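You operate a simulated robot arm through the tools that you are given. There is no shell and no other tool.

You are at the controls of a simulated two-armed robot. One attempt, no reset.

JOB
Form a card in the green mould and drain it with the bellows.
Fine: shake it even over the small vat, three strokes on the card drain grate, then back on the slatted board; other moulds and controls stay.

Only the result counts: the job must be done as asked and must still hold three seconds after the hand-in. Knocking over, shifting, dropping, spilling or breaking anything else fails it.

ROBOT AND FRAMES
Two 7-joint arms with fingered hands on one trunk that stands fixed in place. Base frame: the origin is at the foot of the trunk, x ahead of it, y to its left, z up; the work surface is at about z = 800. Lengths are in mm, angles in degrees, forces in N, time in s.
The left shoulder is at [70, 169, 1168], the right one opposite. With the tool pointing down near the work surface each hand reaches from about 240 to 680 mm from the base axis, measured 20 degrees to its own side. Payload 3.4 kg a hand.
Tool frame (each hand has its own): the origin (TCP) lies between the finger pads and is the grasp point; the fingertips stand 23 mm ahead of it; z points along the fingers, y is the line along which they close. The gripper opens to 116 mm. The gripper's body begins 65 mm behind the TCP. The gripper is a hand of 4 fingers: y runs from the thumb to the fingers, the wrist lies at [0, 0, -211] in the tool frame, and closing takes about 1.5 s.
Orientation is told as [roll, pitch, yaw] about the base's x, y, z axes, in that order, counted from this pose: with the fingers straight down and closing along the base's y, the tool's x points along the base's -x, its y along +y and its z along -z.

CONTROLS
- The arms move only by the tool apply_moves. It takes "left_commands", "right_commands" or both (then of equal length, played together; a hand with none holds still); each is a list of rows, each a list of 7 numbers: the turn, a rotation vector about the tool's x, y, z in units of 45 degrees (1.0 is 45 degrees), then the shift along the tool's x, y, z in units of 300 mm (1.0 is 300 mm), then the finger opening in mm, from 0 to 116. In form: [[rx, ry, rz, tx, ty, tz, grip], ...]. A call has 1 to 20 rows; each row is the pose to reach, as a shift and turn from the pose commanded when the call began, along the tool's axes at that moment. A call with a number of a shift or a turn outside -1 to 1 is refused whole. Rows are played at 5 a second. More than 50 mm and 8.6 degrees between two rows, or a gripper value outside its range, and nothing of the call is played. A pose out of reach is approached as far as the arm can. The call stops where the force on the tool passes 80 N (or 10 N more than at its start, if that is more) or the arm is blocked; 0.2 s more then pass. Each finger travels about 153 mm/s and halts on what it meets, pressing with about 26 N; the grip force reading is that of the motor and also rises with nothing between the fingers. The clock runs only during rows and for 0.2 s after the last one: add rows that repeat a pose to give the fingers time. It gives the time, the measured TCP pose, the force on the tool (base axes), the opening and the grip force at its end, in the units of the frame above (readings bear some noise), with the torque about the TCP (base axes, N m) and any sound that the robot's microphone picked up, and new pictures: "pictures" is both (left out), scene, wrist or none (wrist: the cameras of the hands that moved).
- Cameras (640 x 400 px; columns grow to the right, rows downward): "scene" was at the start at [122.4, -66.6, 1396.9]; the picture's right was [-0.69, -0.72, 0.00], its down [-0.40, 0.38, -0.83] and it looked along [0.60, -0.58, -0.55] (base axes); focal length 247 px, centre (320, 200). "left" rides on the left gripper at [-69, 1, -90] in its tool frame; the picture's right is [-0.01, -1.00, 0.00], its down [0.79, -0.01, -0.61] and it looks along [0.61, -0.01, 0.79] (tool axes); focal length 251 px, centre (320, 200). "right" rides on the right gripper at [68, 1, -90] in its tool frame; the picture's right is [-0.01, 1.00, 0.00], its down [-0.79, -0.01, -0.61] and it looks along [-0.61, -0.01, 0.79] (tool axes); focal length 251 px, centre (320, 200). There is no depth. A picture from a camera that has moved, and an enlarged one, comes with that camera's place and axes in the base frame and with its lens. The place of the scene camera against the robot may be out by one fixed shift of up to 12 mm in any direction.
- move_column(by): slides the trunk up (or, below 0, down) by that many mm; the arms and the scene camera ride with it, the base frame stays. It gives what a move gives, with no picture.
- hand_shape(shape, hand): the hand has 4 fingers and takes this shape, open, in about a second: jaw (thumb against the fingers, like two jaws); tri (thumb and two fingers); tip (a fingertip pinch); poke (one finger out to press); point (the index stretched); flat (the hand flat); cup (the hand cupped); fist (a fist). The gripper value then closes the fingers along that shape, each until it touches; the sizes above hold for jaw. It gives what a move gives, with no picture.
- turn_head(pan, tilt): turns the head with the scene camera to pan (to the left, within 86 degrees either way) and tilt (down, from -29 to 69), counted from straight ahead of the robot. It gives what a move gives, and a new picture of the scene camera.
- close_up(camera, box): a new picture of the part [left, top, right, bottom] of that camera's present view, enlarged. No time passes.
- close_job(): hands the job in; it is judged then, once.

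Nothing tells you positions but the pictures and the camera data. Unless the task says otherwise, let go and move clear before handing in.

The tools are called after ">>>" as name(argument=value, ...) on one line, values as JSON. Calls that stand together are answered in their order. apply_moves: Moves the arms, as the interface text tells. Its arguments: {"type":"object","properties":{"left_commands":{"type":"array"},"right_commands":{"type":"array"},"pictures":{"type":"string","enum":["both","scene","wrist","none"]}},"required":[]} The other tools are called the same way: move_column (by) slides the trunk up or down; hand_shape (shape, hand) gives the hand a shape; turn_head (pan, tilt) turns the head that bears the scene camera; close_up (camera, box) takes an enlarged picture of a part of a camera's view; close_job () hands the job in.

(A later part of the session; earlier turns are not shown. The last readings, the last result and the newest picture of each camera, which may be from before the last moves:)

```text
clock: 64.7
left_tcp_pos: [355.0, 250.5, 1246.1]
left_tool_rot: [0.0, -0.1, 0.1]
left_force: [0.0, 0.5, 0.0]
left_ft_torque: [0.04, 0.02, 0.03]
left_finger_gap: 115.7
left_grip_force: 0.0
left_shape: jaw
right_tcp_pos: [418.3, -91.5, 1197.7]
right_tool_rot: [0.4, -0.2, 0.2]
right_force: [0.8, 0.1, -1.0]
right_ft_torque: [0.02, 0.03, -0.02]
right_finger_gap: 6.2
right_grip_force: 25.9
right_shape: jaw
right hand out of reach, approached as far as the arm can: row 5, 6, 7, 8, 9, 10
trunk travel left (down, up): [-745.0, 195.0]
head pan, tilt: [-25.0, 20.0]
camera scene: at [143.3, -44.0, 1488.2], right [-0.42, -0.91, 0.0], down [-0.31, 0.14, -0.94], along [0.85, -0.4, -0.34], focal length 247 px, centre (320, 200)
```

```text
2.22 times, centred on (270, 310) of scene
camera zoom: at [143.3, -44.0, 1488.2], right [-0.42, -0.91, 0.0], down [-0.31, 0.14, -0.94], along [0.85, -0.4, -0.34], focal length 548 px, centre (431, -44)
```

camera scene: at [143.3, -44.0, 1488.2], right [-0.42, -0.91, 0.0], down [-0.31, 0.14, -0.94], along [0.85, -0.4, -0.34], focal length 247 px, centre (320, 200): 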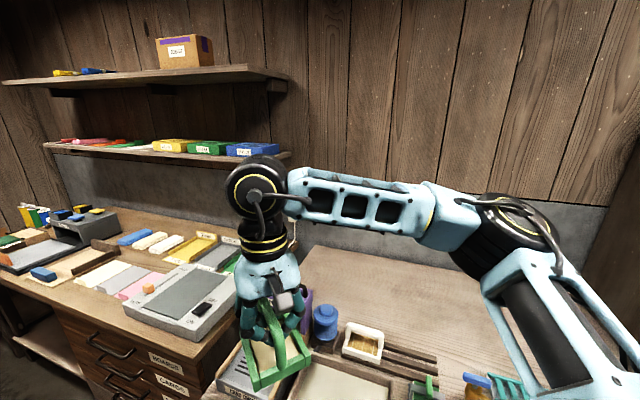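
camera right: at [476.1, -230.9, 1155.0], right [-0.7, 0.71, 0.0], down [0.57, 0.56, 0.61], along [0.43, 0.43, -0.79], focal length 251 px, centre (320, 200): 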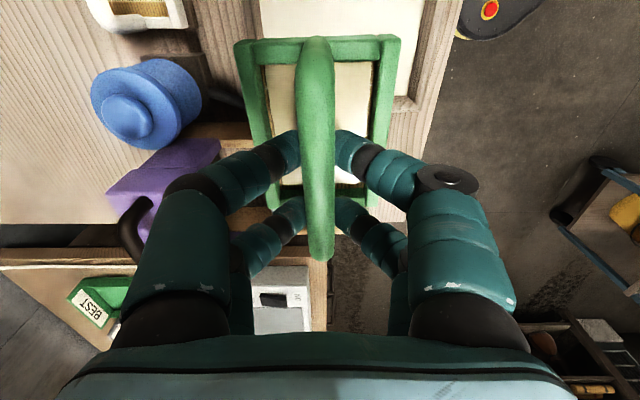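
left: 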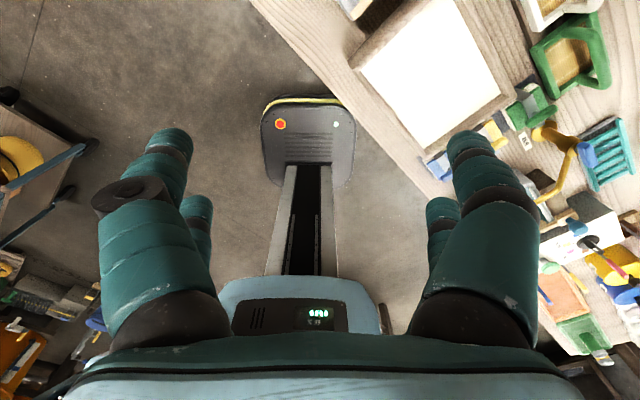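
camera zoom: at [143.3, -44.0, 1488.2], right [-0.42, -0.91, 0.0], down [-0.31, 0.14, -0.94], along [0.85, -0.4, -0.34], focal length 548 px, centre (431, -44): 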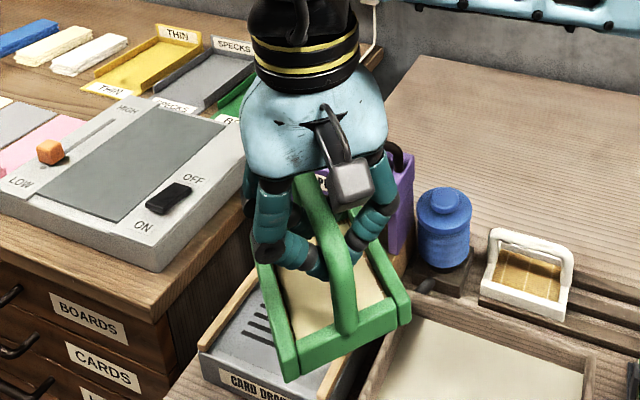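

The high inward route stalls too, so the right shoulder is in a limited branch. New plan: tilt the hand along the handle so the wrist stays in reach. That needs a re-grasp, which I'll do safely inside the vat (then re-lift and re-shake). First I carry the mould back over the vat.

>>> apply_moves(right_commands=[[0, 0, -0.05, -0.02, -0.05, 0, 0], [0, 0, -0.17, -0.05, -0.13, 0.02, 0], [0, 0, -0.32, -0.08, -0.21, 0.05, 0], [0, 0, -0.48, -0.11, -0.29, 0.08, 0], [0, 0, -0.64, -0.14, -0.36, 0.11, 0], [0, 0, -0.8, -0.16, -0.4, 0.14, 0], [0, 0, -0.94, -0.173, -0.413, 0.16, 0], [0, 0, -1.0, -0.173, -0.413, 0.16, 0], [0, 0, -1.0, -0.173, -0.413, 0.16, 0]], pictures="wrist")

```text
clock: 66.7
left_tcp_pos: [355.6, 250.4, 1246.6]
left_tool_rot: [0.0, -0.1, 0.1]
left_force: [0.0, 0.2, -0.4]
left_ft_torque: [-0.02, -0.01, 0.0]
left_finger_gap: 115.8
left_grip_force: 0.0
left_shape: jaw
right_tcp_pos: [470.7, -217.1, 1155.9]
right_tool_rot: [0.1, -0.1, 45.3]
right_force: [0.5, -0.7, -0.7]
right_ft_torque: [0.03, -0.02, 0.0]
right_finger_gap: 6.3
right_grip_force: 25.9
right_shape: jaw
trunk travel left (down, up): [-745.0, 195.0]
head pan, tilt: [-25.0, 20.0]
camera right: at [423.2, -263.9, 1244.8], right [-0.7, 0.71, 0.0], down [0.56, 0.56, 0.61], along [0.43, 0.43, -0.79], focal length 251 px, centre (320, 200)
```

right: 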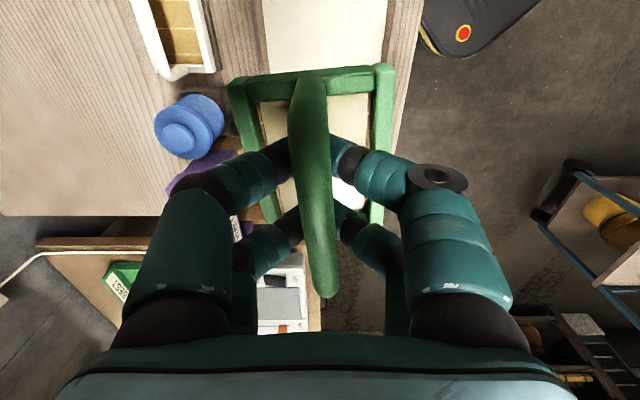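

The mould has slipped a little in the grip and is slightly pitched, so a fresh, firmer grasp is needed anyway. I'll bring the trunk back down and look before lowering into the vat.

>>> move_column(by=-70)

>>> turn_head(pan=-36, tilt=45)

>>> close_up(camera="scene", box=[210, 130, 370, 280])

```text
clock: 67.8
left_tcp_pos: [353.7, 250.2, 1177.7]
left_tool_rot: [0.0, 0.1, 0.0]
left_force: [-0.4, 0.2, -0.1]
left_ft_torque: [0.0, -0.01, 0.01]
left_finger_gap: 115.9
left_grip_force: 0.0
left_shape: jaw
right_tcp_pos: [471.2, -216.6, 1085.3]
right_tool_rot: [0.0, -0.1, 45.2]
right_force: [-0.1, -0.7, -1.0]
right_ft_torque: [-0.03, 0.02, -0.01]
right_finger_gap: 6.6
right_grip_force: 26.1
right_shape: jaw
trunk travel left (down, up): [-675.0, 265.0]
head pan, tilt: [-25.0, 20.0]
```

```text
clock: 68.7
left_tcp_pos: [354.7, 249.7, 1176.2]
left_tool_rot: [0.0, 0.0, 0.0]
left_force: [0.5, 0.2, 0.7]
left_ft_torque: [0.01, -0.01, 0.0]
left_finger_gap: 115.9
left_grip_force: 0.1
left_shape: jaw
right_tcp_pos: [471.7, -216.4, 1085.0]
right_tool_rot: [0.0, -0.1, 45.1]
right_force: [-0.2, 0.4, -1.1]
right_ft_torque: [-0.02, -0.01, 0.0]
right_finger_gap: 6.0
right_grip_force: 25.7
right_shape: jaw
trunk travel left (down, up): [-675.0, 265.0]
head pan, tilt: [-36.0, 45.0]
camera scene: at [124.0, -53.0, 1379.6], right [-0.59, -0.81, 0.0], down [-0.57, 0.42, -0.71], along [0.57, -0.42, -0.71], focal length 247 px, centre (320, 200)
```

scene: 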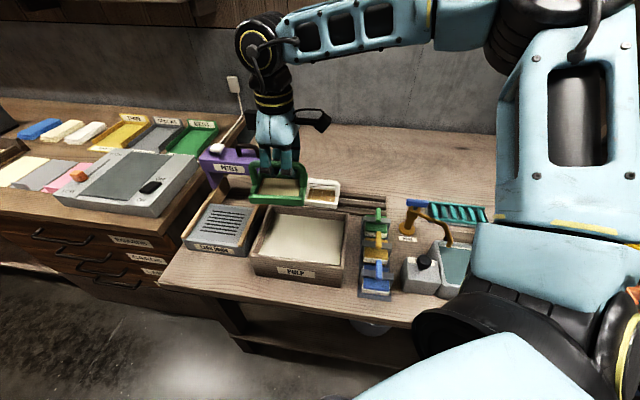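

```text
2.67 times, centred on (290, 205) of scene
camera zoom: at [124.0, -53.0, 1379.6], right [-0.59, -0.81, 0.0], down [-0.57, 0.42, -0.71], along [0.57, -0.42, -0.71], focal length 658 px, centre (400, 187)
```

zoom: 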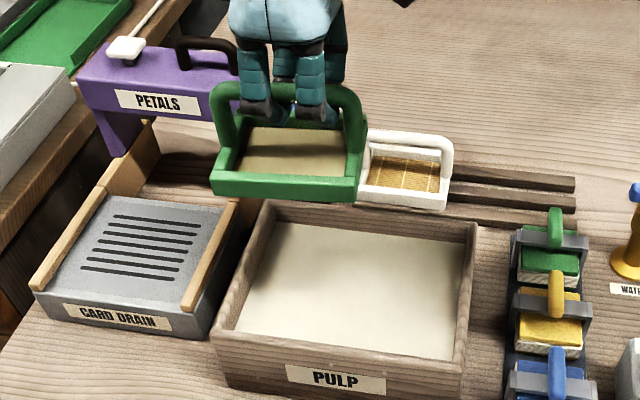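

The sheet still looks even and the mould nearly level. I'll lower it into the vat again, slightly right of its present line for wall clearance, and check the force near the floor.

>>> apply_moves(right_commands=[[0, 0, 0, 0.01, 0, 0.08, 0], [0, 0, 0, 0.02, 0, 0.2, 0], [0, 0, 0, 0.03, 0, 0.32, 0], [0, 0, 0, 0.033, 0, 0.42, 0], [0, 0, 0, 0.033, 0, 0.5, 0], [0, 0, 0, 0.033, 0, 0.55, 0], [0, 0, 0, 0.033, 0, 0.58, 0], [0, 0, 0, 0.033, 0, 0.6, 0], [0, 0, 0, 0.033, 0, 0.6, 0]], pictures="wrist")

>>> close_up(camera="scene", box=[230, 150, 360, 280])

```text
clock: 70.7
left_tcp_pos: [354.9, 249.1, 1176.4]
left_tool_rot: [0.0, 0.0, 0.0]
left_force: [0.1, -0.5, 0.2]
left_ft_torque: [0.03, 0.01, 0.03]
left_finger_gap: 115.9
left_grip_force: 0.1
left_shape: jaw
right_tcp_pos: [463.6, -222.0, 904.8]
right_tool_rot: [-0.1, 0.0, 45.2]
right_force: [-0.4, 1.2, -1.0]
right_ft_torque: [0.04, -0.01, 0.03]
right_finger_gap: 6.2
right_grip_force: 26.3
right_shape: jaw
trunk travel left (down, up): [-675.0, 265.0]
head pan, tilt: [-36.0, 45.0]
camera right: at [415.8, -269.5, 994.5], right [-0.7, 0.71, 0.0], down [0.56, 0.56, 0.61], along [0.43, 0.43, -0.79], focal length 251 px, centre (320, 200)
```

right: 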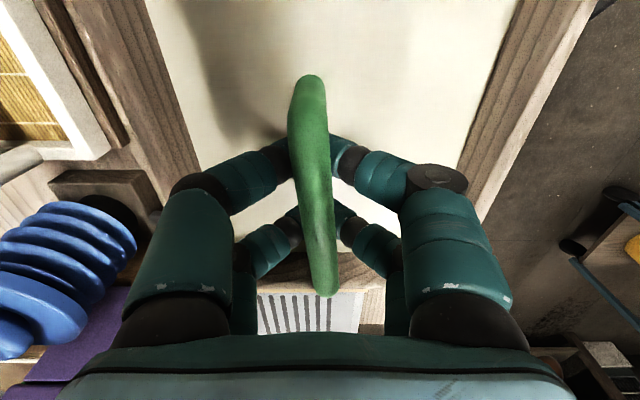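

```text
3.08 times, centred on (295, 215) of scene
camera zoom: at [123.8, -53.0, 1379.6], right [-0.59, -0.81, 0.0], down [-0.57, 0.42, -0.71], along [0.57, -0.42, -0.71], focal length 759 px, centre (397, 154)
```

zoom: 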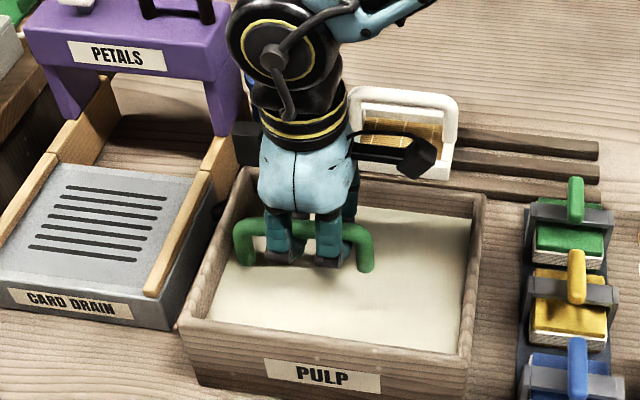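

>>> apply_moves(right_commands=[[0, 0, 0, 0, 0, 0.02, 0], [0, 0, 0, 0, 0, 0.04, 0], [0, 0, 0, 0, 0, 0.04, 0]], pictures="none")

>>> apply_moves(right_commands=[[0, 0, 0, 0, 0, 0.008, 0], [0, 0, 0, 0, 0, 0.013, 0], [0, 0, 0, 0, 0, 0.013, 0]], pictures="none")

>>> apply_moves(right_commands=[[0, 0, 0, 0, 0, 0.007, 0], [0, 0, 0, 0, 0, 0.013, 0], [0, 0, 0, 0, 0, 0.013, 0]], pictures="none")

```text
clock: 71.5
left_tcp_pos: [354.1, 250.4, 1175.9]
left_tool_rot: [-0.1, 0.1, 0.1]
left_force: [0.1, -0.5, 0.7]
left_ft_torque: [0.0, 0.0, 0.0]
left_finger_gap: 115.8
left_grip_force: 0.1
left_shape: jaw
right_tcp_pos: [464.2, -221.5, 893.0]
right_tool_rot: [0.0, -0.3, 45.2]
right_force: [-0.6, -0.5, -1.1]
right_ft_torque: [-0.01, 0.0, 0.03]
right_finger_gap: 6.3
right_grip_force: 26.1
right_shape: jaw
trunk travel left (down, up): [-675.0, 265.0]
head pan, tilt: [-36.0, 45.0]
```

```text
clock: 72.3
left_tcp_pos: [354.6, 249.4, 1176.5]
left_tool_rot: [0.0, 0.0, 0.0]
left_force: [0.1, -0.4, 0.0]
left_ft_torque: [0.01, -0.02, 0.0]
left_finger_gap: 115.8
left_grip_force: 0.1
left_shape: jaw
right_tcp_pos: [464.1, -223.7, 889.2]
right_tool_rot: [0.0, -0.1, 45.3]
right_force: [-0.5, 0.3, -1.2]
right_ft_torque: [-0.02, 0.04, 0.0]
right_finger_gap: 6.2
right_grip_force: 25.9
right_shape: jaw
trunk travel left (down, up): [-675.0, 265.0]
head pan, tilt: [-36.0, 45.0]
```

```text
clock: 73.1
left_tcp_pos: [355.8, 250.5, 1176.5]
left_tool_rot: [0.0, 0.0, 0.0]
left_force: [-0.1, -0.2, 0.4]
left_ft_torque: [-0.02, 0.02, 0.01]
left_finger_gap: 116.0
left_grip_force: 0.0
left_shape: jaw
right_tcp_pos: [464.7, -224.2, 885.5]
right_tool_rot: [0.0, -0.1, 45.2]
right_force: [-0.7, 0.9, -0.8]
right_ft_torque: [-0.02, 0.0, -0.04]
right_finger_gap: 6.3
right_grip_force: 26.4
right_shape: jaw
trunk travel left (down, up): [-675.0, 265.0]
head pan, tilt: [-36.0, 45.0]
```

>>> apply_moves(right_commands=[[0, 0, 0, 0, 0, 0.007, 0], [0, 0, 0, 0, 0, 0.013, 0], [0, 0, 0, 0, 0, 0.013, 0]], pictures="none")

>>> apply_moves(right_commands=[[0, 0, 0, 0, 0, 0.007, 0], [0, 0, 0, 0, 0, 0.01, 0], [0, 0, 0, 0, 0, 0.01, 0]], pictures="none")

>>> apply_moves(right_commands=[[0, 0, 0, 0, 0, 0.005, 0], [0, 0, 0, 0, 0, 0.01, 0], [0, 0, 0, 0, 0, 0.01, 0]], pictures="wrist")

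```text
clock: 73.9
left_tcp_pos: [354.8, 249.7, 1177.6]
left_tool_rot: [0.0, 0.0, 0.0]
left_force: [-0.4, 0.5, -0.2]
left_ft_torque: [0.01, -0.01, 0.02]
left_finger_gap: 115.6
left_grip_force: 0.1
left_shape: jaw
right_tcp_pos: [464.6, -222.1, 882.1]
right_tool_rot: [0.0, -0.1, 45.2]
right_force: [-0.3, -0.9, -0.5]
right_ft_torque: [-0.03, 0.01, -0.01]
right_finger_gap: 6.2
right_grip_force: 25.5
right_shape: jaw
trunk travel left (down, up): [-675.0, 265.0]
head pan, tilt: [-36.0, 45.0]
```

```text
clock: 74.7
left_tcp_pos: [354.6, 249.6, 1177.5]
left_tool_rot: [0.1, 0.1, 0.1]
left_force: [-0.5, 0.1, -0.4]
left_ft_torque: [-0.03, 0.0, -0.03]
left_finger_gap: 115.8
left_grip_force: 0.0
left_shape: jaw
right_tcp_pos: [464.9, -223.2, 877.7]
right_tool_rot: [0.0, -0.2, 45.2]
right_force: [-0.8, -0.3, -0.4]
right_ft_torque: [0.02, 0.02, 0.02]
right_finger_gap: 6.0
right_grip_force: 25.6
right_shape: jaw
trunk travel left (down, up): [-675.0, 265.0]
head pan, tilt: [-36.0, 45.0]
```

```text
clock: 75.5
left_tcp_pos: [354.2, 250.1, 1176.7]
left_tool_rot: [0.0, 0.0, 0.0]
left_force: [0.2, -0.9, 0.1]
left_ft_torque: [0.04, 0.02, 0.02]
left_finger_gap: 116.0
left_grip_force: 0.1
left_shape: jaw
right_tcp_pos: [464.0, -222.0, 876.0]
right_tool_rot: [0.0, -0.1, 45.1]
right_force: [0.3, -0.5, -1.2]
right_ft_torque: [-0.01, 0.02, 0.0]
right_finger_gap: 5.9
right_grip_force: 26.3
right_shape: jaw
trunk travel left (down, up): [-675.0, 265.0]
head pan, tilt: [-36.0, 45.0]
camera right: at [416.6, -270.0, 964.9], right [-0.7, 0.71, 0.0], down [0.56, 0.56, 0.61], along [0.43, 0.43, -0.79], focal length 251 px, centre (320, 200)
```

right: 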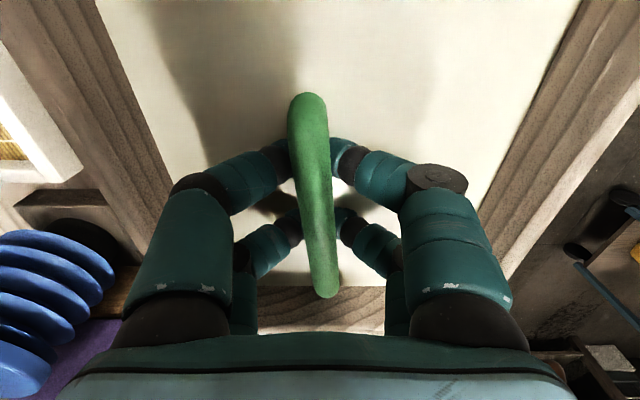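

>>> close_up(camera="scene", box=[250, 190, 340, 260])

>>> apply_moves(right_commands=[[0, 0, 0, 0, 0, 0.005, 0], [0, 0, 0, 0, 0, 0.01, 0], [0, 0, 0, 0, 0, 0.01, 0]], pictures="none")

>>> apply_moves(right_commands=[[0, 0, 0, 0, 0, 0.005, 0], [0, 0, 0, 0, 0, 0.01, 0], [0, 0, 0, 0, 0, 0.01, 0]], pictures="none")

```text
5.71 times, centred on (295, 225) of scene
camera zoom: at [123.9, -53.0, 1379.6], right [-0.59, -0.81, 0.0], down [-0.57, 0.42, -0.71], along [0.57, -0.42, -0.71], focal length 1409 px, centre (463, 57)
```

zoom: 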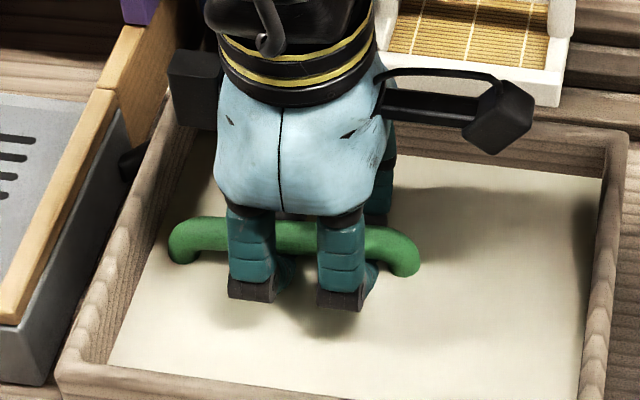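

```text
clock: 76.3
left_tcp_pos: [354.4, 250.8, 1176.7]
left_tool_rot: [0.0, 0.1, 0.1]
left_force: [-0.6, 0.2, 0.1]
left_ft_torque: [-0.02, 0.0, 0.02]
left_finger_gap: 115.9
left_grip_force: 0.0
left_shape: jaw
right_tcp_pos: [464.3, -223.2, 871.9]
right_tool_rot: [0.0, 0.0, 45.1]
right_force: [-0.1, -0.2, -0.6]
right_ft_torque: [0.04, 0.03, 0.0]
right_finger_gap: 6.3
right_grip_force: 26.3
right_shape: jaw
trunk travel left (down, up): [-675.0, 265.0]
head pan, tilt: [-36.0, 45.0]
```

```text
clock: 77.1
left_tcp_pos: [354.5, 250.3, 1175.7]
left_tool_rot: [0.0, 0.0, 0.0]
left_force: [0.3, 0.8, 0.0]
left_ft_torque: [-0.03, -0.03, -0.02]
left_finger_gap: 116.0
left_grip_force: 0.1
left_shape: jaw
right_tcp_pos: [463.8, -222.4, 869.1]
right_tool_rot: [-0.1, -0.1, 45.2]
right_force: [0.4, -0.1, -0.3]
right_ft_torque: [0.02, 0.01, 0.03]
right_finger_gap: 6.0
right_grip_force: 26.0
right_shape: jaw
trunk travel left (down, up): [-675.0, 265.0]
head pan, tilt: [-36.0, 45.0]
```

>>> apply_moves(right_commands=[[0, 0, 0, 0, 0, 0.005, 0], [0, 0, 0, 0, 0, 0.01, 0], [0, 0, 0, 0, 0, 0.01, 0]], pictures="wrist")

>>> close_up(camera="scene", box=[250, 190, 340, 260])

```text
clock: 77.9
left_tcp_pos: [354.3, 250.4, 1177.0]
left_tool_rot: [-0.1, 0.0, -0.1]
left_force: [0.1, -0.5, -0.2]
left_ft_torque: [0.0, 0.02, 0.0]
left_finger_gap: 116.0
left_grip_force: 0.0
left_shape: jaw
right_tcp_pos: [463.6, -222.5, 867.2]
right_tool_rot: [0.0, -0.1, 45.3]
right_force: [0.1, 0.8, -0.3]
right_ft_torque: [0.03, 0.01, 0.03]
right_finger_gap: 6.1
right_grip_force: 26.3
right_shape: jaw
trunk travel left (down, up): [-675.0, 265.0]
head pan, tilt: [-36.0, 45.0]
camera right: at [416.3, -270.2, 956.5], right [-0.7, 0.71, 0.0], down [0.56, 0.56, 0.61], along [0.43, 0.43, -0.79], focal length 251 px, centre (320, 200)
```

right: 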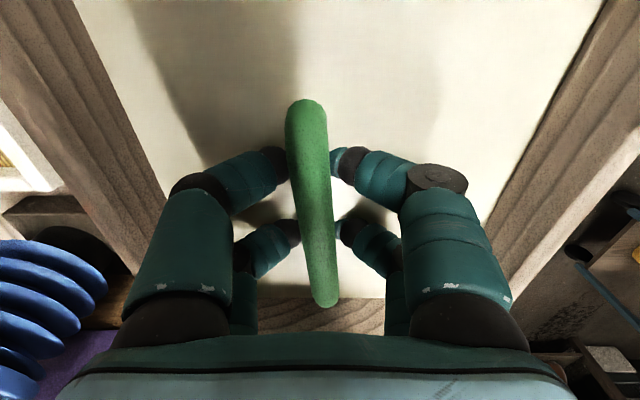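

```text
5.71 times, centred on (295, 225) of scene
camera zoom: at [123.8, -53.0, 1379.6], right [-0.59, -0.81, 0.0], down [-0.57, 0.42, -0.71], along [0.57, -0.42, -0.71], focal length 1409 px, centre (463, 57)
```

zoom: 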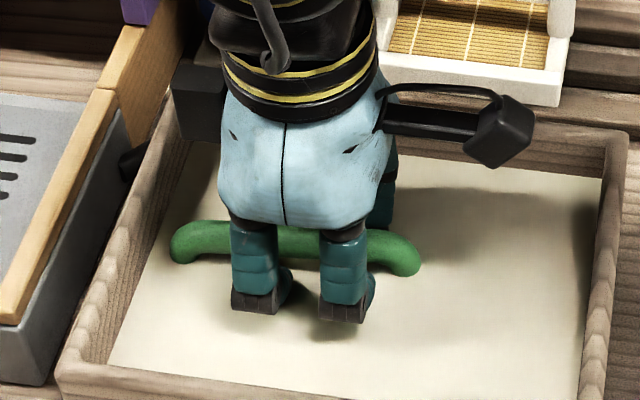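

The mould is now resting flat on the vat floor (handle stays put while the hand moves). I'll ease up a little, open, and rise clear of the handle.

>>> apply_moves(right_commands=[[0, 0, 0, 0, 0, -0.02, 0], [0, 0, 0, 0, 0, -0.02, 20], [0, 0, 0, 0, 0, -0.02, 40], [0, 0, 0, 0, 0, -0.02, 56], [0, 0, 0, 0, 0, -0.02, 56], [0, 0, 0, 0, 0, -0.06, 56], [0, 0, 0, 0, 0, -0.14, 56], [0, 0, 0, 0, 0, -0.25, 56], [0, 0, 0, 0, 0, -0.38, 56], [0, 0, 0, 0, 0, -0.5, 56], [0, 0, 0, 0, 0, -0.6, 56], [0, 0, 0, 0, 0, -0.6, 56]], pictures="both")

>>> close_up(camera="scene", box=[250, 190, 340, 260])

>>> close_up(camera="right", box=[220, 20, 420, 220])

```text
clock: 80.5
left_tcp_pos: [354.4, 250.1, 1177.7]
left_tool_rot: [0.0, 0.0, 0.0]
left_force: [0.2, 0.1, 0.1]
left_ft_torque: [-0.02, -0.04, -0.01]
left_finger_gap: 116.0
left_grip_force: 0.2
left_shape: jaw
right_tcp_pos: [464.3, -223.1, 1048.3]
right_tool_rot: [0.0, -0.1, 45.2]
right_force: [0.2, -0.9, -0.8]
right_ft_torque: [0.01, -0.01, 0.0]
right_finger_gap: 55.5
right_grip_force: 0.2
right_shape: jaw
trunk travel left (down, up): [-675.0, 265.0]
head pan, tilt: [-36.0, 45.0]
camera scene: at [124.1, -53.1, 1379.6], right [-0.59, -0.81, 0.0], down [-0.57, 0.42, -0.71], along [0.57, -0.42, -0.71], focal length 247 px, centre (320, 200)
camera right: at [416.4, -270.1, 1137.1], right [-0.7, 0.71, 0.0], down [0.56, 0.56, 0.61], along [0.43, 0.43, -0.79], focal length 251 px, centre (320, 200)
```

scene: 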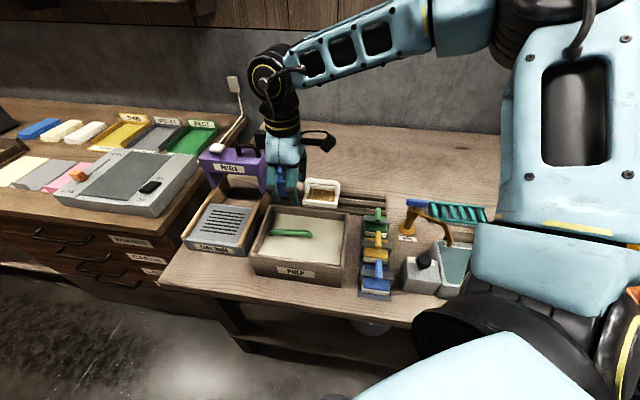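
right: 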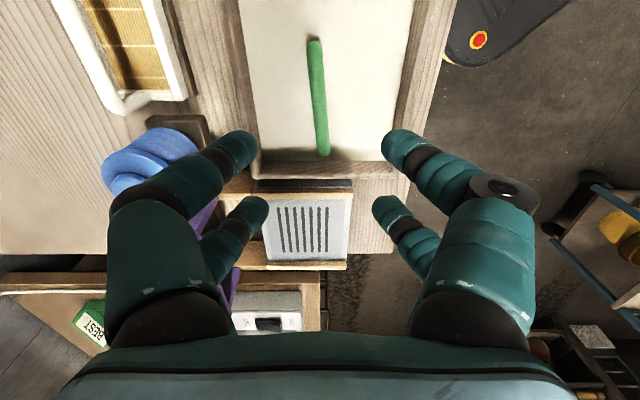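

```text
5.71 times, centred on (295, 225) of scene
camera zoom: at [124.1, -53.1, 1379.6], right [-0.59, -0.81, 0.0], down [-0.57, 0.42, -0.71], along [0.57, -0.42, -0.71], focal length 1409 px, centre (463, 57)
```

zoom: 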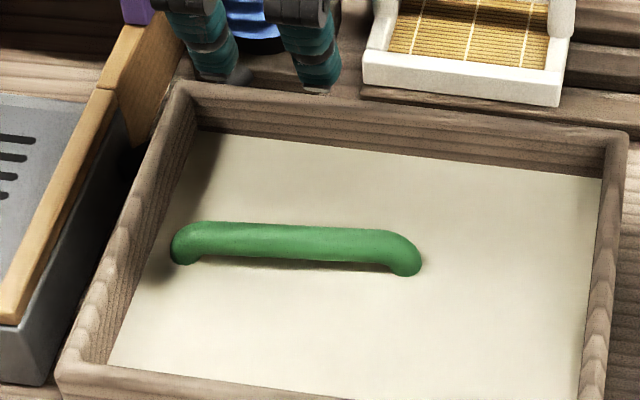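

```text
2.00 times, centred on (320, 120) of right
camera zoom: at [416.4, -270.1, 1137.1], right [-0.7, 0.71, 0.0], down [0.56, 0.56, 0.61], along [0.43, 0.43, -0.79], focal length 503 px, centre (320, 360)
```

zoom: 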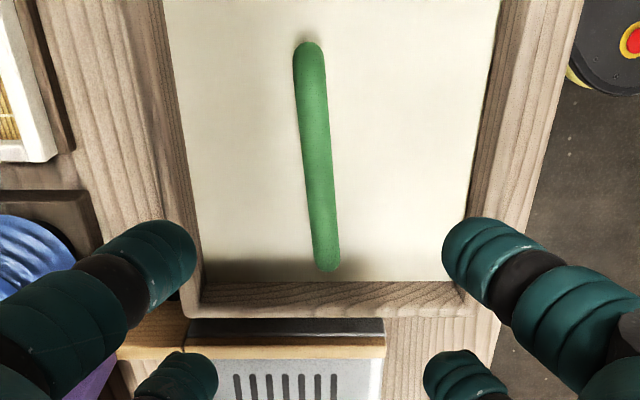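

The mould sits in the vat with its handle at about (472,-217,887), rotated ~4.4°. Now I'll rotate the empty hand by ~180° so the camera ends on the upper side when tilted, checking that the wrist allows it.

>>> apply_moves(right_commands=[[0, 0, 0.17, 0, 0, -0.05, 56], [0, 0, 0.34, 0, 0, -0.1, 56], [0, 0, 0.51, 0, 0, -0.15, 56], [0, 0, 0.68, 0, 0, -0.2, 56], [0, 0, 0.85, 0, 0, -0.2, 56], [0, 0, 1.0, 0, 0, -0.2, 56]], pictures="none")

>>> apply_moves(right_commands=[[0, 0, 0.17, 0, 0, 0, 56], [0, 0, 0.34, 0, 0, 0, 56], [0, 0, 0.51, 0, 0, 0, 56], [0, 0, 0.68, 0, 0, 0, 56], [0, 0, 0.85, 0, 0, 0, 56], [0, 0, 1.0, 0, 0, 0, 56]], pictures="none")

>>> apply_moves(right_commands=[[0, 0, 0.17, 0, 0, 0, 56], [0, 0, 0.34, 0, 0, 0, 56], [0, 0, 0.51, 0, 0, 0, 56], [0, 0, 0.68, 0, 0, 0, 56], [0, 0, 0.85, 0, 0, 0, 56], [0, 0, 1.0, 0, 0, 0, 56]], pictures="scene")

```text
clock: 81.9
left_tcp_pos: [354.5, 250.3, 1176.6]
left_tool_rot: [-0.1, 0.0, 0.0]
left_force: [0.8, 0.4, -0.1]
left_ft_torque: [-0.01, 0.01, 0.01]
left_finger_gap: 116.0
left_grip_force: 0.1
left_shape: jaw
right_tcp_pos: [464.4, -223.9, 1106.3]
right_tool_rot: [0.1, -0.2, 0.2]
right_force: [-0.3, -1.0, 0.7]
right_ft_torque: [0.01, -0.02, -0.05]
right_finger_gap: 55.5
right_grip_force: 0.0
right_shape: jaw
trunk travel left (down, up): [-675.0, 265.0]
head pan, tilt: [-36.0, 45.0]
```

```text
clock: 83.3
left_tcp_pos: [353.9, 250.6, 1176.1]
left_tool_rot: [0.0, 0.0, 0.0]
left_force: [0.3, 0.8, -0.3]
left_ft_torque: [-0.01, 0.01, 0.01]
left_finger_gap: 116.0
left_grip_force: 0.3
left_shape: jaw
right_tcp_pos: [463.2, -224.1, 1105.6]
right_tool_rot: [0.2, -0.1, -44.9]
right_force: [-0.1, 1.1, 0.1]
right_ft_torque: [-0.03, -0.01, 0.0]
right_finger_gap: 55.4
right_grip_force: 0.2
right_shape: jaw
trunk travel left (down, up): [-675.0, 265.0]
head pan, tilt: [-36.0, 45.0]
```

```text
clock: 84.7
left_tcp_pos: [354.3, 249.5, 1175.8]
left_tool_rot: [0.0, 0.0, 0.0]
left_force: [0.3, -0.7, 0.3]
left_ft_torque: [0.02, 0.0, 0.03]
left_finger_gap: 115.8
left_grip_force: 0.0
left_shape: jaw
right_tcp_pos: [463.8, -408.1, 1081.2]
right_tool_rot: [0.4, 3.2, -86.9]
right_force: [0.0, -1.8, -0.4]
right_ft_torque: [0.01, -0.02, 0.02]
right_finger_gap: 55.7
right_grip_force: 0.0
right_shape: jaw
right hand out of reach, approached as far as the arm can: row 1, 2, 3, 4, 5, 6
trunk travel left (down, up): [-675.0, 265.0]
head pan, tilt: [-36.0, 45.0]
camera scene: at [124.3, -53.9, 1379.5], right [-0.59, -0.81, 0.0], down [-0.57, 0.42, -0.71], along [0.57, -0.42, -0.71], focal length 247 px, centre (320, 200)
```

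scene: 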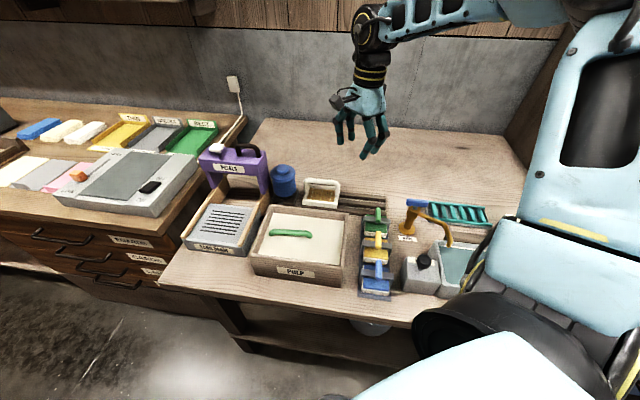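

The wrist can't turn that far (and out-of-reach moves drift, so I'll avoid them). I'll return to yaw ≈49° aligned with the handle and instead tilt the hand ~35° along the bar with a slightly off-centre grip, which keeps the wrist within the reachable zone I've mapped.

>>> apply_moves(right_commands=[[0, -0.071, 0, 0, 0, 0, 56], [0, -0.071, 0, 0, 0, 0, 56]], pictures="none")

>>> apply_moves(right_commands=[[0, 0, -0.17, 0, 0, 0, 56], [0, 0, -0.34, 0, 0, 0, 56], [0, 0, -0.51, 0, 0, 0, 56], [0, 0, -0.68, 0, 0, 0, 56], [0, 0, -0.85, 0, 0, 0, 56], [0, 0, -1.0, 0, 0, 0, 56]], pictures="none")

>>> apply_moves(right_commands=[[0, 0, -0.17, 0, 0, 0, 56], [0, 0, -0.34, 0, 0, 0, 56], [0, 0, -0.51, 0, 0, 0, 56], [0, 0, -0.68, 0, 0, 0, 56], [0, 0, -0.85, 0, 0, 0, 56], [0, 0, -1.0, 0, 0, 0, 56]], pictures="scene")

```text
clock: 85.3
left_tcp_pos: [354.2, 250.4, 1176.5]
left_tool_rot: [0.0, 0.0, 0.0]
left_force: [0.2, 0.0, 0.7]
left_ft_torque: [0.0, 0.04, 0.01]
left_finger_gap: 116.2
left_grip_force: 0.0
left_shape: jaw
right_tcp_pos: [465.6, -421.5, 1082.5]
right_tool_rot: [0.3, 0.4, -86.6]
right_force: [-0.5, -0.8, -0.8]
right_ft_torque: [0.06, 0.01, 0.02]
right_finger_gap: 55.6
right_grip_force: 0.1
right_shape: jaw
right hand out of reach, approached as far as the arm can: row 1, 2
trunk travel left (down, up): [-675.0, 265.0]
head pan, tilt: [-36.0, 45.0]
```

```text
clock: 86.7
left_tcp_pos: [354.0, 250.2, 1175.7]
left_tool_rot: [0.0, 0.0, 0.0]
left_force: [-0.3, 1.4, 0.5]
left_ft_torque: [-0.01, 0.03, 0.0]
left_finger_gap: 116.0
left_grip_force: 0.2
left_shape: jaw
right_tcp_pos: [465.6, -423.2, 1082.0]
right_tool_rot: [0.3, -0.3, -41.7]
right_force: [0.6, 0.4, 1.2]
right_ft_torque: [0.01, 0.0, 0.0]
right_finger_gap: 55.5
right_grip_force: 0.0
right_shape: jaw
trunk travel left (down, up): [-675.0, 265.0]
head pan, tilt: [-36.0, 45.0]
```

```text
clock: 88.1
left_tcp_pos: [355.2, 249.4, 1175.7]
left_tool_rot: [0.1, 0.0, 0.0]
left_force: [-1.3, 0.0, 0.8]
left_ft_torque: [0.0, 0.03, 0.03]
left_finger_gap: 116.0
left_grip_force: 0.1
left_shape: jaw
right_tcp_pos: [466.6, -422.6, 1082.9]
right_tool_rot: [0.2, -0.3, 3.4]
right_force: [-0.4, -0.2, 1.0]
right_ft_torque: [0.03, -0.05, -0.02]
right_finger_gap: 55.9
right_grip_force: 0.0
right_shape: jaw
trunk travel left (down, up): [-675.0, 265.0]
head pan, tilt: [-36.0, 45.0]
camera scene: at [123.7, -53.1, 1379.6], right [-0.59, -0.81, 0.0], down [-0.57, 0.42, -0.71], along [0.57, -0.42, -0.71], focal length 247 px, centre (320, 200)
```

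scene: 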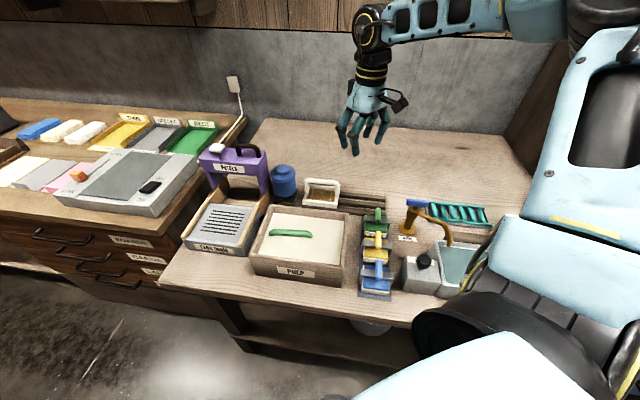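

>>> apply_moves(right_commands=[[0, 0, -0.05, 0, 0.06, -0.04, 56], [0, 0, -0.2, 0, 0.18, -0.08, 56], [0, 0, -0.36, 0, 0.3, -0.12, 56], [0, 0, -0.52, 0, 0.41, -0.16, 56], [0, 0, -0.68, 0, 0.5, -0.167, 56], [0, 0, -0.82, 0.003, 0.56, -0.167, 56], [0, 0, -0.924, 0.003, 0.574, -0.167, 56]], pictures="none")

>>> move_column(by=-100)

```text
clock: 89.7
left_tcp_pos: [354.2, 250.4, 1176.5]
left_tool_rot: [0.0, 0.1, -0.1]
left_force: [0.3, 0.9, -0.3]
left_ft_torque: [0.02, 0.0, 0.01]
left_finger_gap: 115.9
left_grip_force: 0.1
left_shape: jaw
right_tcp_pos: [454.2, -250.4, 1133.1]
right_tool_rot: [-0.2, -0.3, 44.9]
right_force: [0.3, -0.7, -0.5]
right_ft_torque: [-0.02, 0.0, -0.02]
right_finger_gap: 55.6
right_grip_force: 0.0
right_shape: jaw
trunk travel left (down, up): [-675.0, 265.0]
head pan, tilt: [-36.0, 45.0]
```

```text
clock: 91.0
left_tcp_pos: [354.4, 249.9, 1077.0]
left_tool_rot: [0.1, 0.0, 0.0]
left_force: [0.5, 0.1, -0.4]
left_ft_torque: [0.02, 0.05, 0.02]
left_finger_gap: 115.6
left_grip_force: 0.0
left_shape: jaw
right_tcp_pos: [455.3, -251.3, 1033.0]
right_tool_rot: [-0.2, -0.3, 44.8]
right_force: [-0.2, 0.8, 1.1]
right_ft_torque: [-0.01, 0.01, 0.0]
right_finger_gap: 55.5
right_grip_force: 0.2
right_shape: jaw
trunk travel left (down, up): [-575.0, 365.0]
head pan, tilt: [-36.0, 45.0]
```

>>> apply_moves(right_commands=[[0, -0.15, 0, 0, 0, 0, 56], [0, -0.31, 0, 0, 0, 0, 56], [0, -0.47, 0, 0, 0, 0, 56], [0, -0.63, 0, 0, 0, 0, 56], [0, -0.7778, 0, 0, 0, 0, 56], [0, -0.7778, 0, 0, 0, 0, 56]], pictures="both")

```text
clock: 92.4
left_tcp_pos: [354.7, 251.0, 1076.5]
left_tool_rot: [-0.1, 0.0, -0.1]
left_force: [-0.4, -0.2, 0.4]
left_ft_torque: [0.01, 0.02, -0.03]
left_finger_gap: 116.0
left_grip_force: 0.0
left_shape: jaw
right_tcp_pos: [454.3, -249.4, 1033.6]
right_tool_rot: [-0.3, -35.4, 45.0]
right_force: [-0.2, 0.5, -0.1]
right_ft_torque: [0.02, 0.0, -0.01]
right_finger_gap: 55.9
right_grip_force: 0.1
right_shape: jaw
trunk travel left (down, up): [-575.0, 365.0]
head pan, tilt: [-36.0, 45.0]
camera scene: at [124.0, -52.5, 1279.6], right [-0.59, -0.81, 0.0], down [-0.57, 0.42, -0.71], along [0.57, -0.42, -0.71], focal length 247 px, centre (320, 200)
camera right: at [378.5, -324.1, 1067.2], right [-0.7, 0.71, 0.0], down [0.21, 0.21, 0.95], along [0.68, 0.67, -0.3], focal length 251 px, centre (320, 200)
```

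scene: 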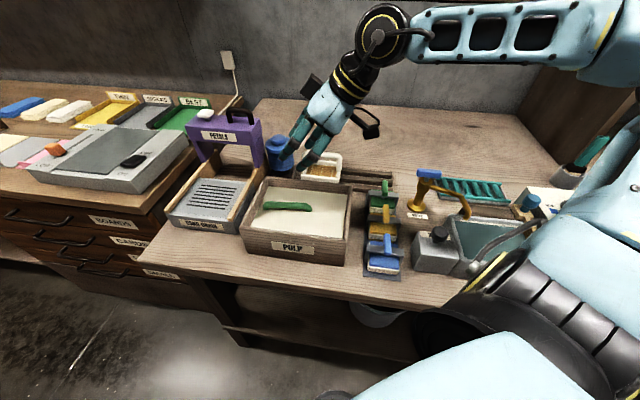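
right: 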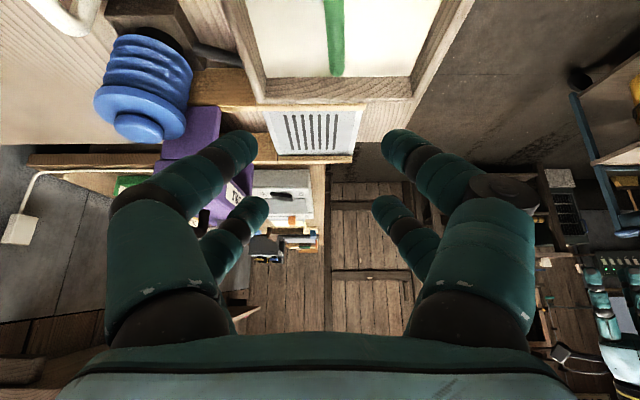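

The tilt works smoothly. Now an empty-hand dry run to the hover above the grate to make sure it is reachable before re-grasping.

>>> apply_moves(right_commands=[[0, 0, 0, -0.06, -0.007, 0.06, 56], [0, 0, 0, -0.13, -0.015, 0.13, 56], [0, 0, 0, -0.2, -0.024, 0.2, 56], [0, 0, 0, -0.28, -0.033, 0.275, 56], [0, 0, 0, -0.36, -0.043, 0.355, 56], [0, 0, 0, -0.44, -0.052, 0.43, 56], [0, 0, 0, -0.506, -0.06, 0.495, 56], [0, 0, 0, -0.506, -0.06, 0.495, 56]], pictures="both")

```text
clock: 94.2
left_tcp_pos: [353.3, 250.2, 1076.8]
left_tool_rot: [-0.1, 0.0, -0.1]
left_force: [0.2, -0.2, 1.3]
left_ft_torque: [-0.01, 0.01, 0.01]
left_finger_gap: 116.0
left_grip_force: 0.1
left_shape: jaw
right_tcp_pos: [617.1, -116.2, 1000.9]
right_tool_rot: [-0.1, -35.4, 44.9]
right_force: [-0.7, -0.4, -0.4]
right_ft_torque: [0.03, -0.01, 0.01]
right_finger_gap: 55.2
right_grip_force: 0.1
right_shape: jaw
trunk travel left (down, up): [-575.0, 365.0]
head pan, tilt: [-36.0, 45.0]
camera scene: at [123.0, -53.3, 1279.7], right [-0.59, -0.81, 0.0], down [-0.57, 0.42, -0.71], along [0.57, -0.42, -0.71], focal length 247 px, centre (320, 200)
camera right: at [540.8, -190.4, 1033.9], right [-0.7, 0.71, 0.0], down [0.21, 0.21, 0.95], along [0.68, 0.67, -0.3], focal length 251 px, centre (320, 200)
```

scene: 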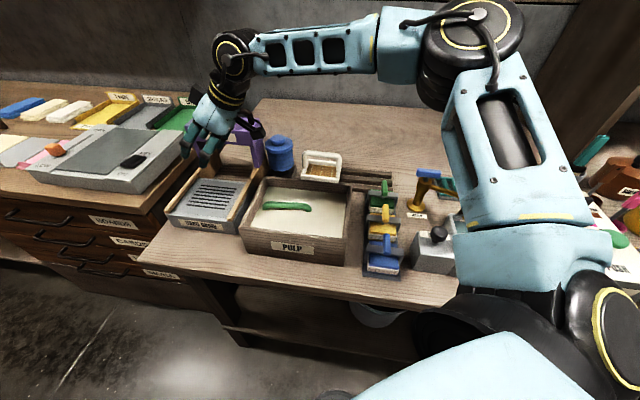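
right: 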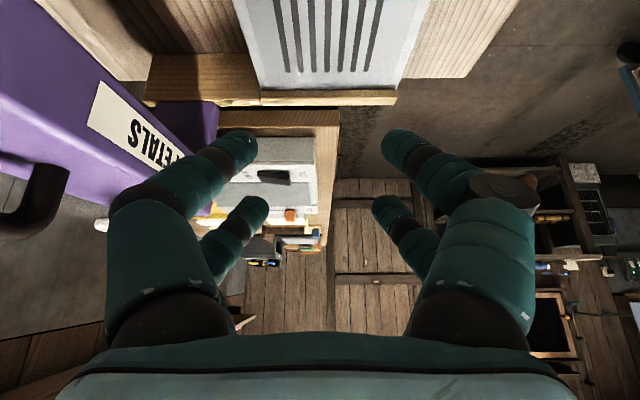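

The hover is reached exactly. I'll also test the lowered placing height with the empty hand.

>>> apply_moves(right_commands=[[0, 0, 0, 0.04, 0, 0.055, 56], [0, 0, 0, 0.08, 0, 0.11, 56], [0, 0, 0, 0.118, 0, 0.166, 56], [0, 0, 0, 0.118, 0, 0.166, 56]], pictures="none")

>>> close_up(camera="scene", box=[150, 100, 290, 240])

```text
clock: 95.2
left_tcp_pos: [353.7, 249.3, 1076.6]
left_tool_rot: [-0.1, 0.0, 0.0]
left_force: [0.3, 0.2, 0.4]
left_ft_torque: [-0.02, 0.01, 0.0]
left_finger_gap: 115.9
left_grip_force: 0.0
left_shape: jaw
right_tcp_pos: [618.3, -115.7, 938.4]
right_tool_rot: [-0.2, -35.3, 44.9]
right_force: [0.5, -0.8, 0.2]
right_ft_torque: [0.01, 0.0, 0.03]
right_finger_gap: 55.6
right_grip_force: 0.0
right_shape: jaw
trunk travel left (down, up): [-575.0, 365.0]
head pan, tilt: [-36.0, 45.0]
```

```text
2.86 times, centred on (220, 170) of scene
camera zoom: at [123.5, -52.9, 1279.6], right [-0.59, -0.81, 0.0], down [-0.57, 0.42, -0.71], along [0.57, -0.42, -0.71], focal length 705 px, centre (606, 286)
```

zoom: 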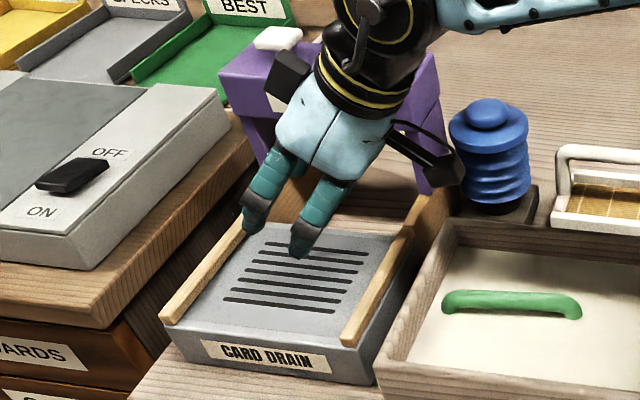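

Placing height is reachable too. Now I return above the vat handle with the same tilt, turned 4.4° to match the handle.

>>> apply_moves(right_commands=[[0, 0, 0, -0.09, 0, -0.125, 56], [0, 0, 0, -0.178, 0, -0.25, 56], [0, 0, 0, -0.078, 0.0165, -0.301, 56], [0, 0, 0, 0.023, 0.033, -0.352, 56], [0, 0, 0, 0.124, 0.05, -0.403, 56], [-0.02, 0, -0.028, 0.225, 0.066, -0.454, 56], [-0.04, 0, -0.056, 0.325, 0.083, -0.505, 56], [-0.0567, 0, -0.0797, 0.426, 0.099, -0.556, 56], [-0.0567, 0, -0.0797, 0.426, 0.099, -0.556, 56]], pictures="both")

>>> close_up(camera="scene", box=[230, 100, 370, 260])

```text
clock: 97.2
left_tcp_pos: [355.1, 251.0, 1074.7]
left_tool_rot: [0.0, 0.1, -0.1]
left_force: [0.1, -0.1, 0.4]
left_ft_torque: [0.01, -0.02, -0.01]
left_finger_gap: 116.0
left_grip_force: 0.0
left_shape: jaw
right_tcp_pos: [453.0, -236.0, 1000.5]
right_tool_rot: [-0.2, -35.2, 49.4]
right_force: [0.2, -0.6, 0.1]
right_ft_torque: [0.01, 0.01, 0.02]
right_finger_gap: 55.8
right_grip_force: 0.0
right_shape: jaw
trunk travel left (down, up): [-575.0, 365.0]
head pan, tilt: [-36.0, 45.0]
camera scene: at [124.5, -52.3, 1279.5], right [-0.59, -0.81, 0.0], down [-0.57, 0.42, -0.71], along [0.57, -0.42, -0.71], focal length 247 px, centre (320, 200)
camera right: at [383.6, -314.9, 1033.8], right [-0.75, 0.66, 0.0], down [0.2, 0.22, 0.95], along [0.63, 0.72, -0.3], focal length 251 px, centre (320, 200)
```

scene: 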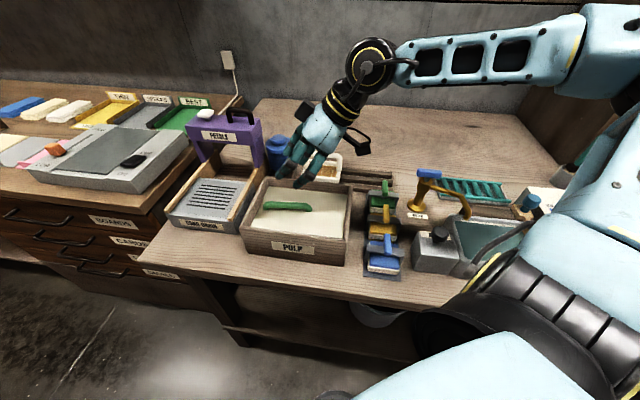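
right: 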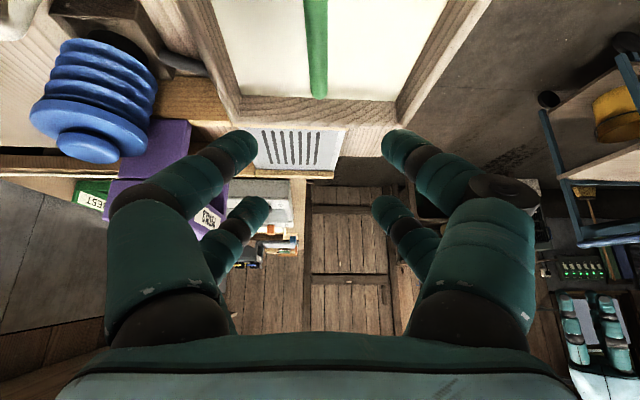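

```text
2.50 times, centred on (300, 180) of scene
camera zoom: at [124.5, -52.3, 1279.5], right [-0.59, -0.81, 0.0], down [-0.57, 0.42, -0.71], along [0.57, -0.42, -0.71], focal length 616 px, centre (370, 250)
```

zoom: 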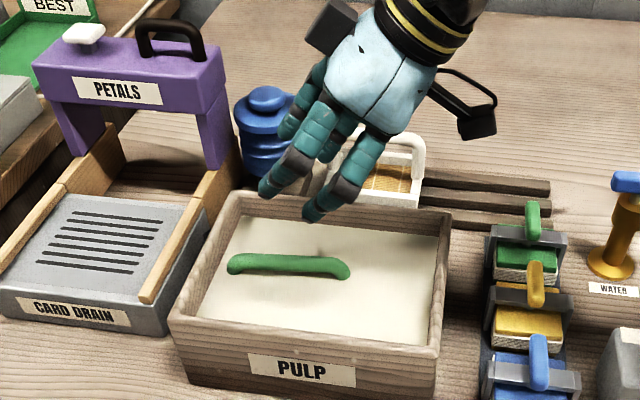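

>>> apply_moves(right_commands=[[0, 0, 0, 0.04, -0.007, 0.06, 56], [0, 0, 0, 0.09, -0.007, 0.13, 56], [0, 0, 0, 0.132, -0.007, 0.193, 56], [0, 0, 0, 0.132, -0.007, 0.193, 56]], pictures="wrist")

>>> close_up(camera="scene", box=[230, 120, 370, 260])

```text
clock: 98.2
left_tcp_pos: [354.4, 250.6, 1076.7]
left_tool_rot: [0.1, 0.0, 0.1]
left_force: [0.5, -0.7, -0.7]
left_ft_torque: [0.0, -0.01, 0.04]
left_finger_gap: 116.1
left_grip_force: 0.1
left_shape: jaw
right_tcp_pos: [454.8, -235.3, 931.1]
right_tool_rot: [-0.2, -35.3, 49.4]
right_force: [0.4, -0.3, 0.8]
right_ft_torque: [0.02, -0.01, 0.02]
right_finger_gap: 55.8
right_grip_force: 0.1
right_shape: jaw
trunk travel left (down, up): [-575.0, 365.0]
head pan, tilt: [-36.0, 45.0]
camera right: at [385.3, -314.8, 964.7], right [-0.75, 0.66, 0.0], down [0.2, 0.22, 0.95], along [0.63, 0.72, -0.3], focal length 251 px, centre (320, 200)
```

right: 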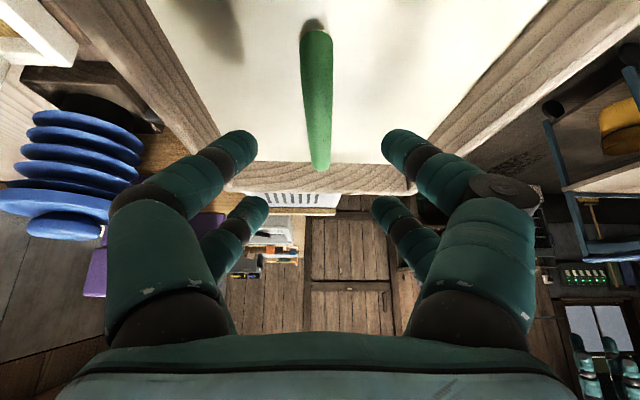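

```text
2.86 times, centred on (300, 190) of scene
camera zoom: at [123.5, -53.0, 1279.6], right [-0.59, -0.81, 0.0], down [-0.57, 0.42, -0.71], along [0.57, -0.42, -0.71], focal length 705 px, centre (377, 229)
```

zoom: 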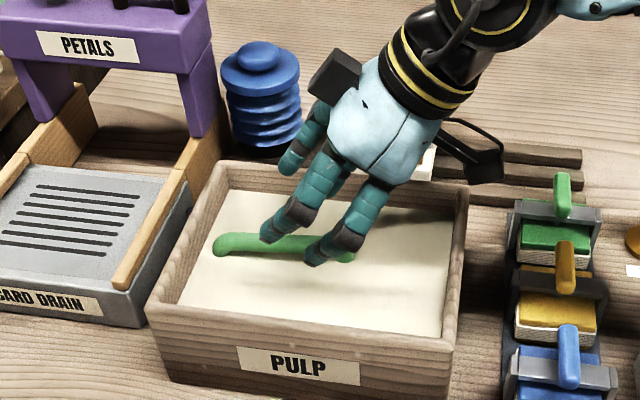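

Alignment is good and the camera clears the rim. I'll lower the last 39 mm and close on the bar.

>>> apply_moves(right_commands=[[0, 0, 0, 0.026, -0.002, 0.035, 56], [0, 0, 0, 0.052, -0.003, 0.07, 56], [0, 0, 0, 0.077, -0.004, 0.105, 56], [0, 0, 0, 0.077, -0.004, 0.105, 56]], pictures="wrist")

>>> close_up(camera="scene", box=[240, 130, 360, 240])

```text
clock: 99.2
left_tcp_pos: [352.9, 250.3, 1076.7]
left_tool_rot: [0.0, 0.0, -0.1]
left_force: [-0.6, -0.8, 0.6]
left_ft_torque: [-0.02, -0.01, 0.02]
left_finger_gap: 115.9
left_grip_force: 0.0
left_shape: jaw
right_tcp_pos: [457.1, -238.0, 892.4]
right_tool_rot: [-0.2, -35.3, 49.3]
right_force: [-0.1, -0.9, 0.4]
right_ft_torque: [-0.02, 0.01, 0.01]
right_finger_gap: 55.6
right_grip_force: 0.2
right_shape: jaw
trunk travel left (down, up): [-575.0, 365.0]
head pan, tilt: [-36.0, 45.0]
camera right: at [386.8, -318.3, 925.4], right [-0.75, 0.66, 0.0], down [0.2, 0.22, 0.95], along [0.63, 0.72, -0.3], focal length 251 px, centre (320, 200)
```

right: 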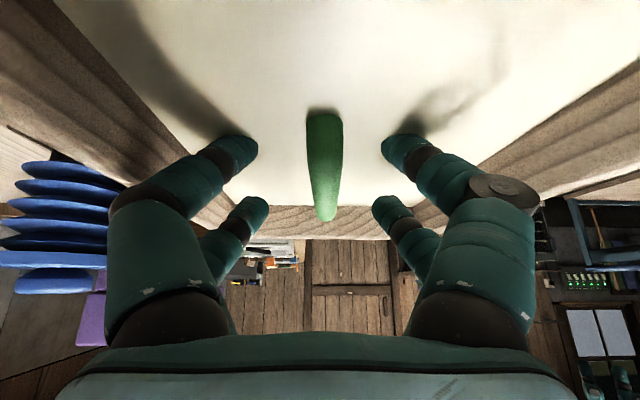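

```text
3.64 times, centred on (300, 185) of scene
camera zoom: at [123.6, -53.0, 1279.6], right [-0.59, -0.81, 0.0], down [-0.57, 0.42, -0.71], along [0.57, -0.42, -0.71], focal length 897 px, centre (393, 254)
```

zoom: 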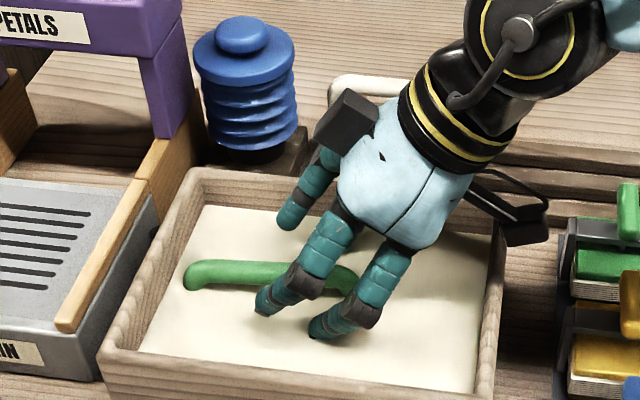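

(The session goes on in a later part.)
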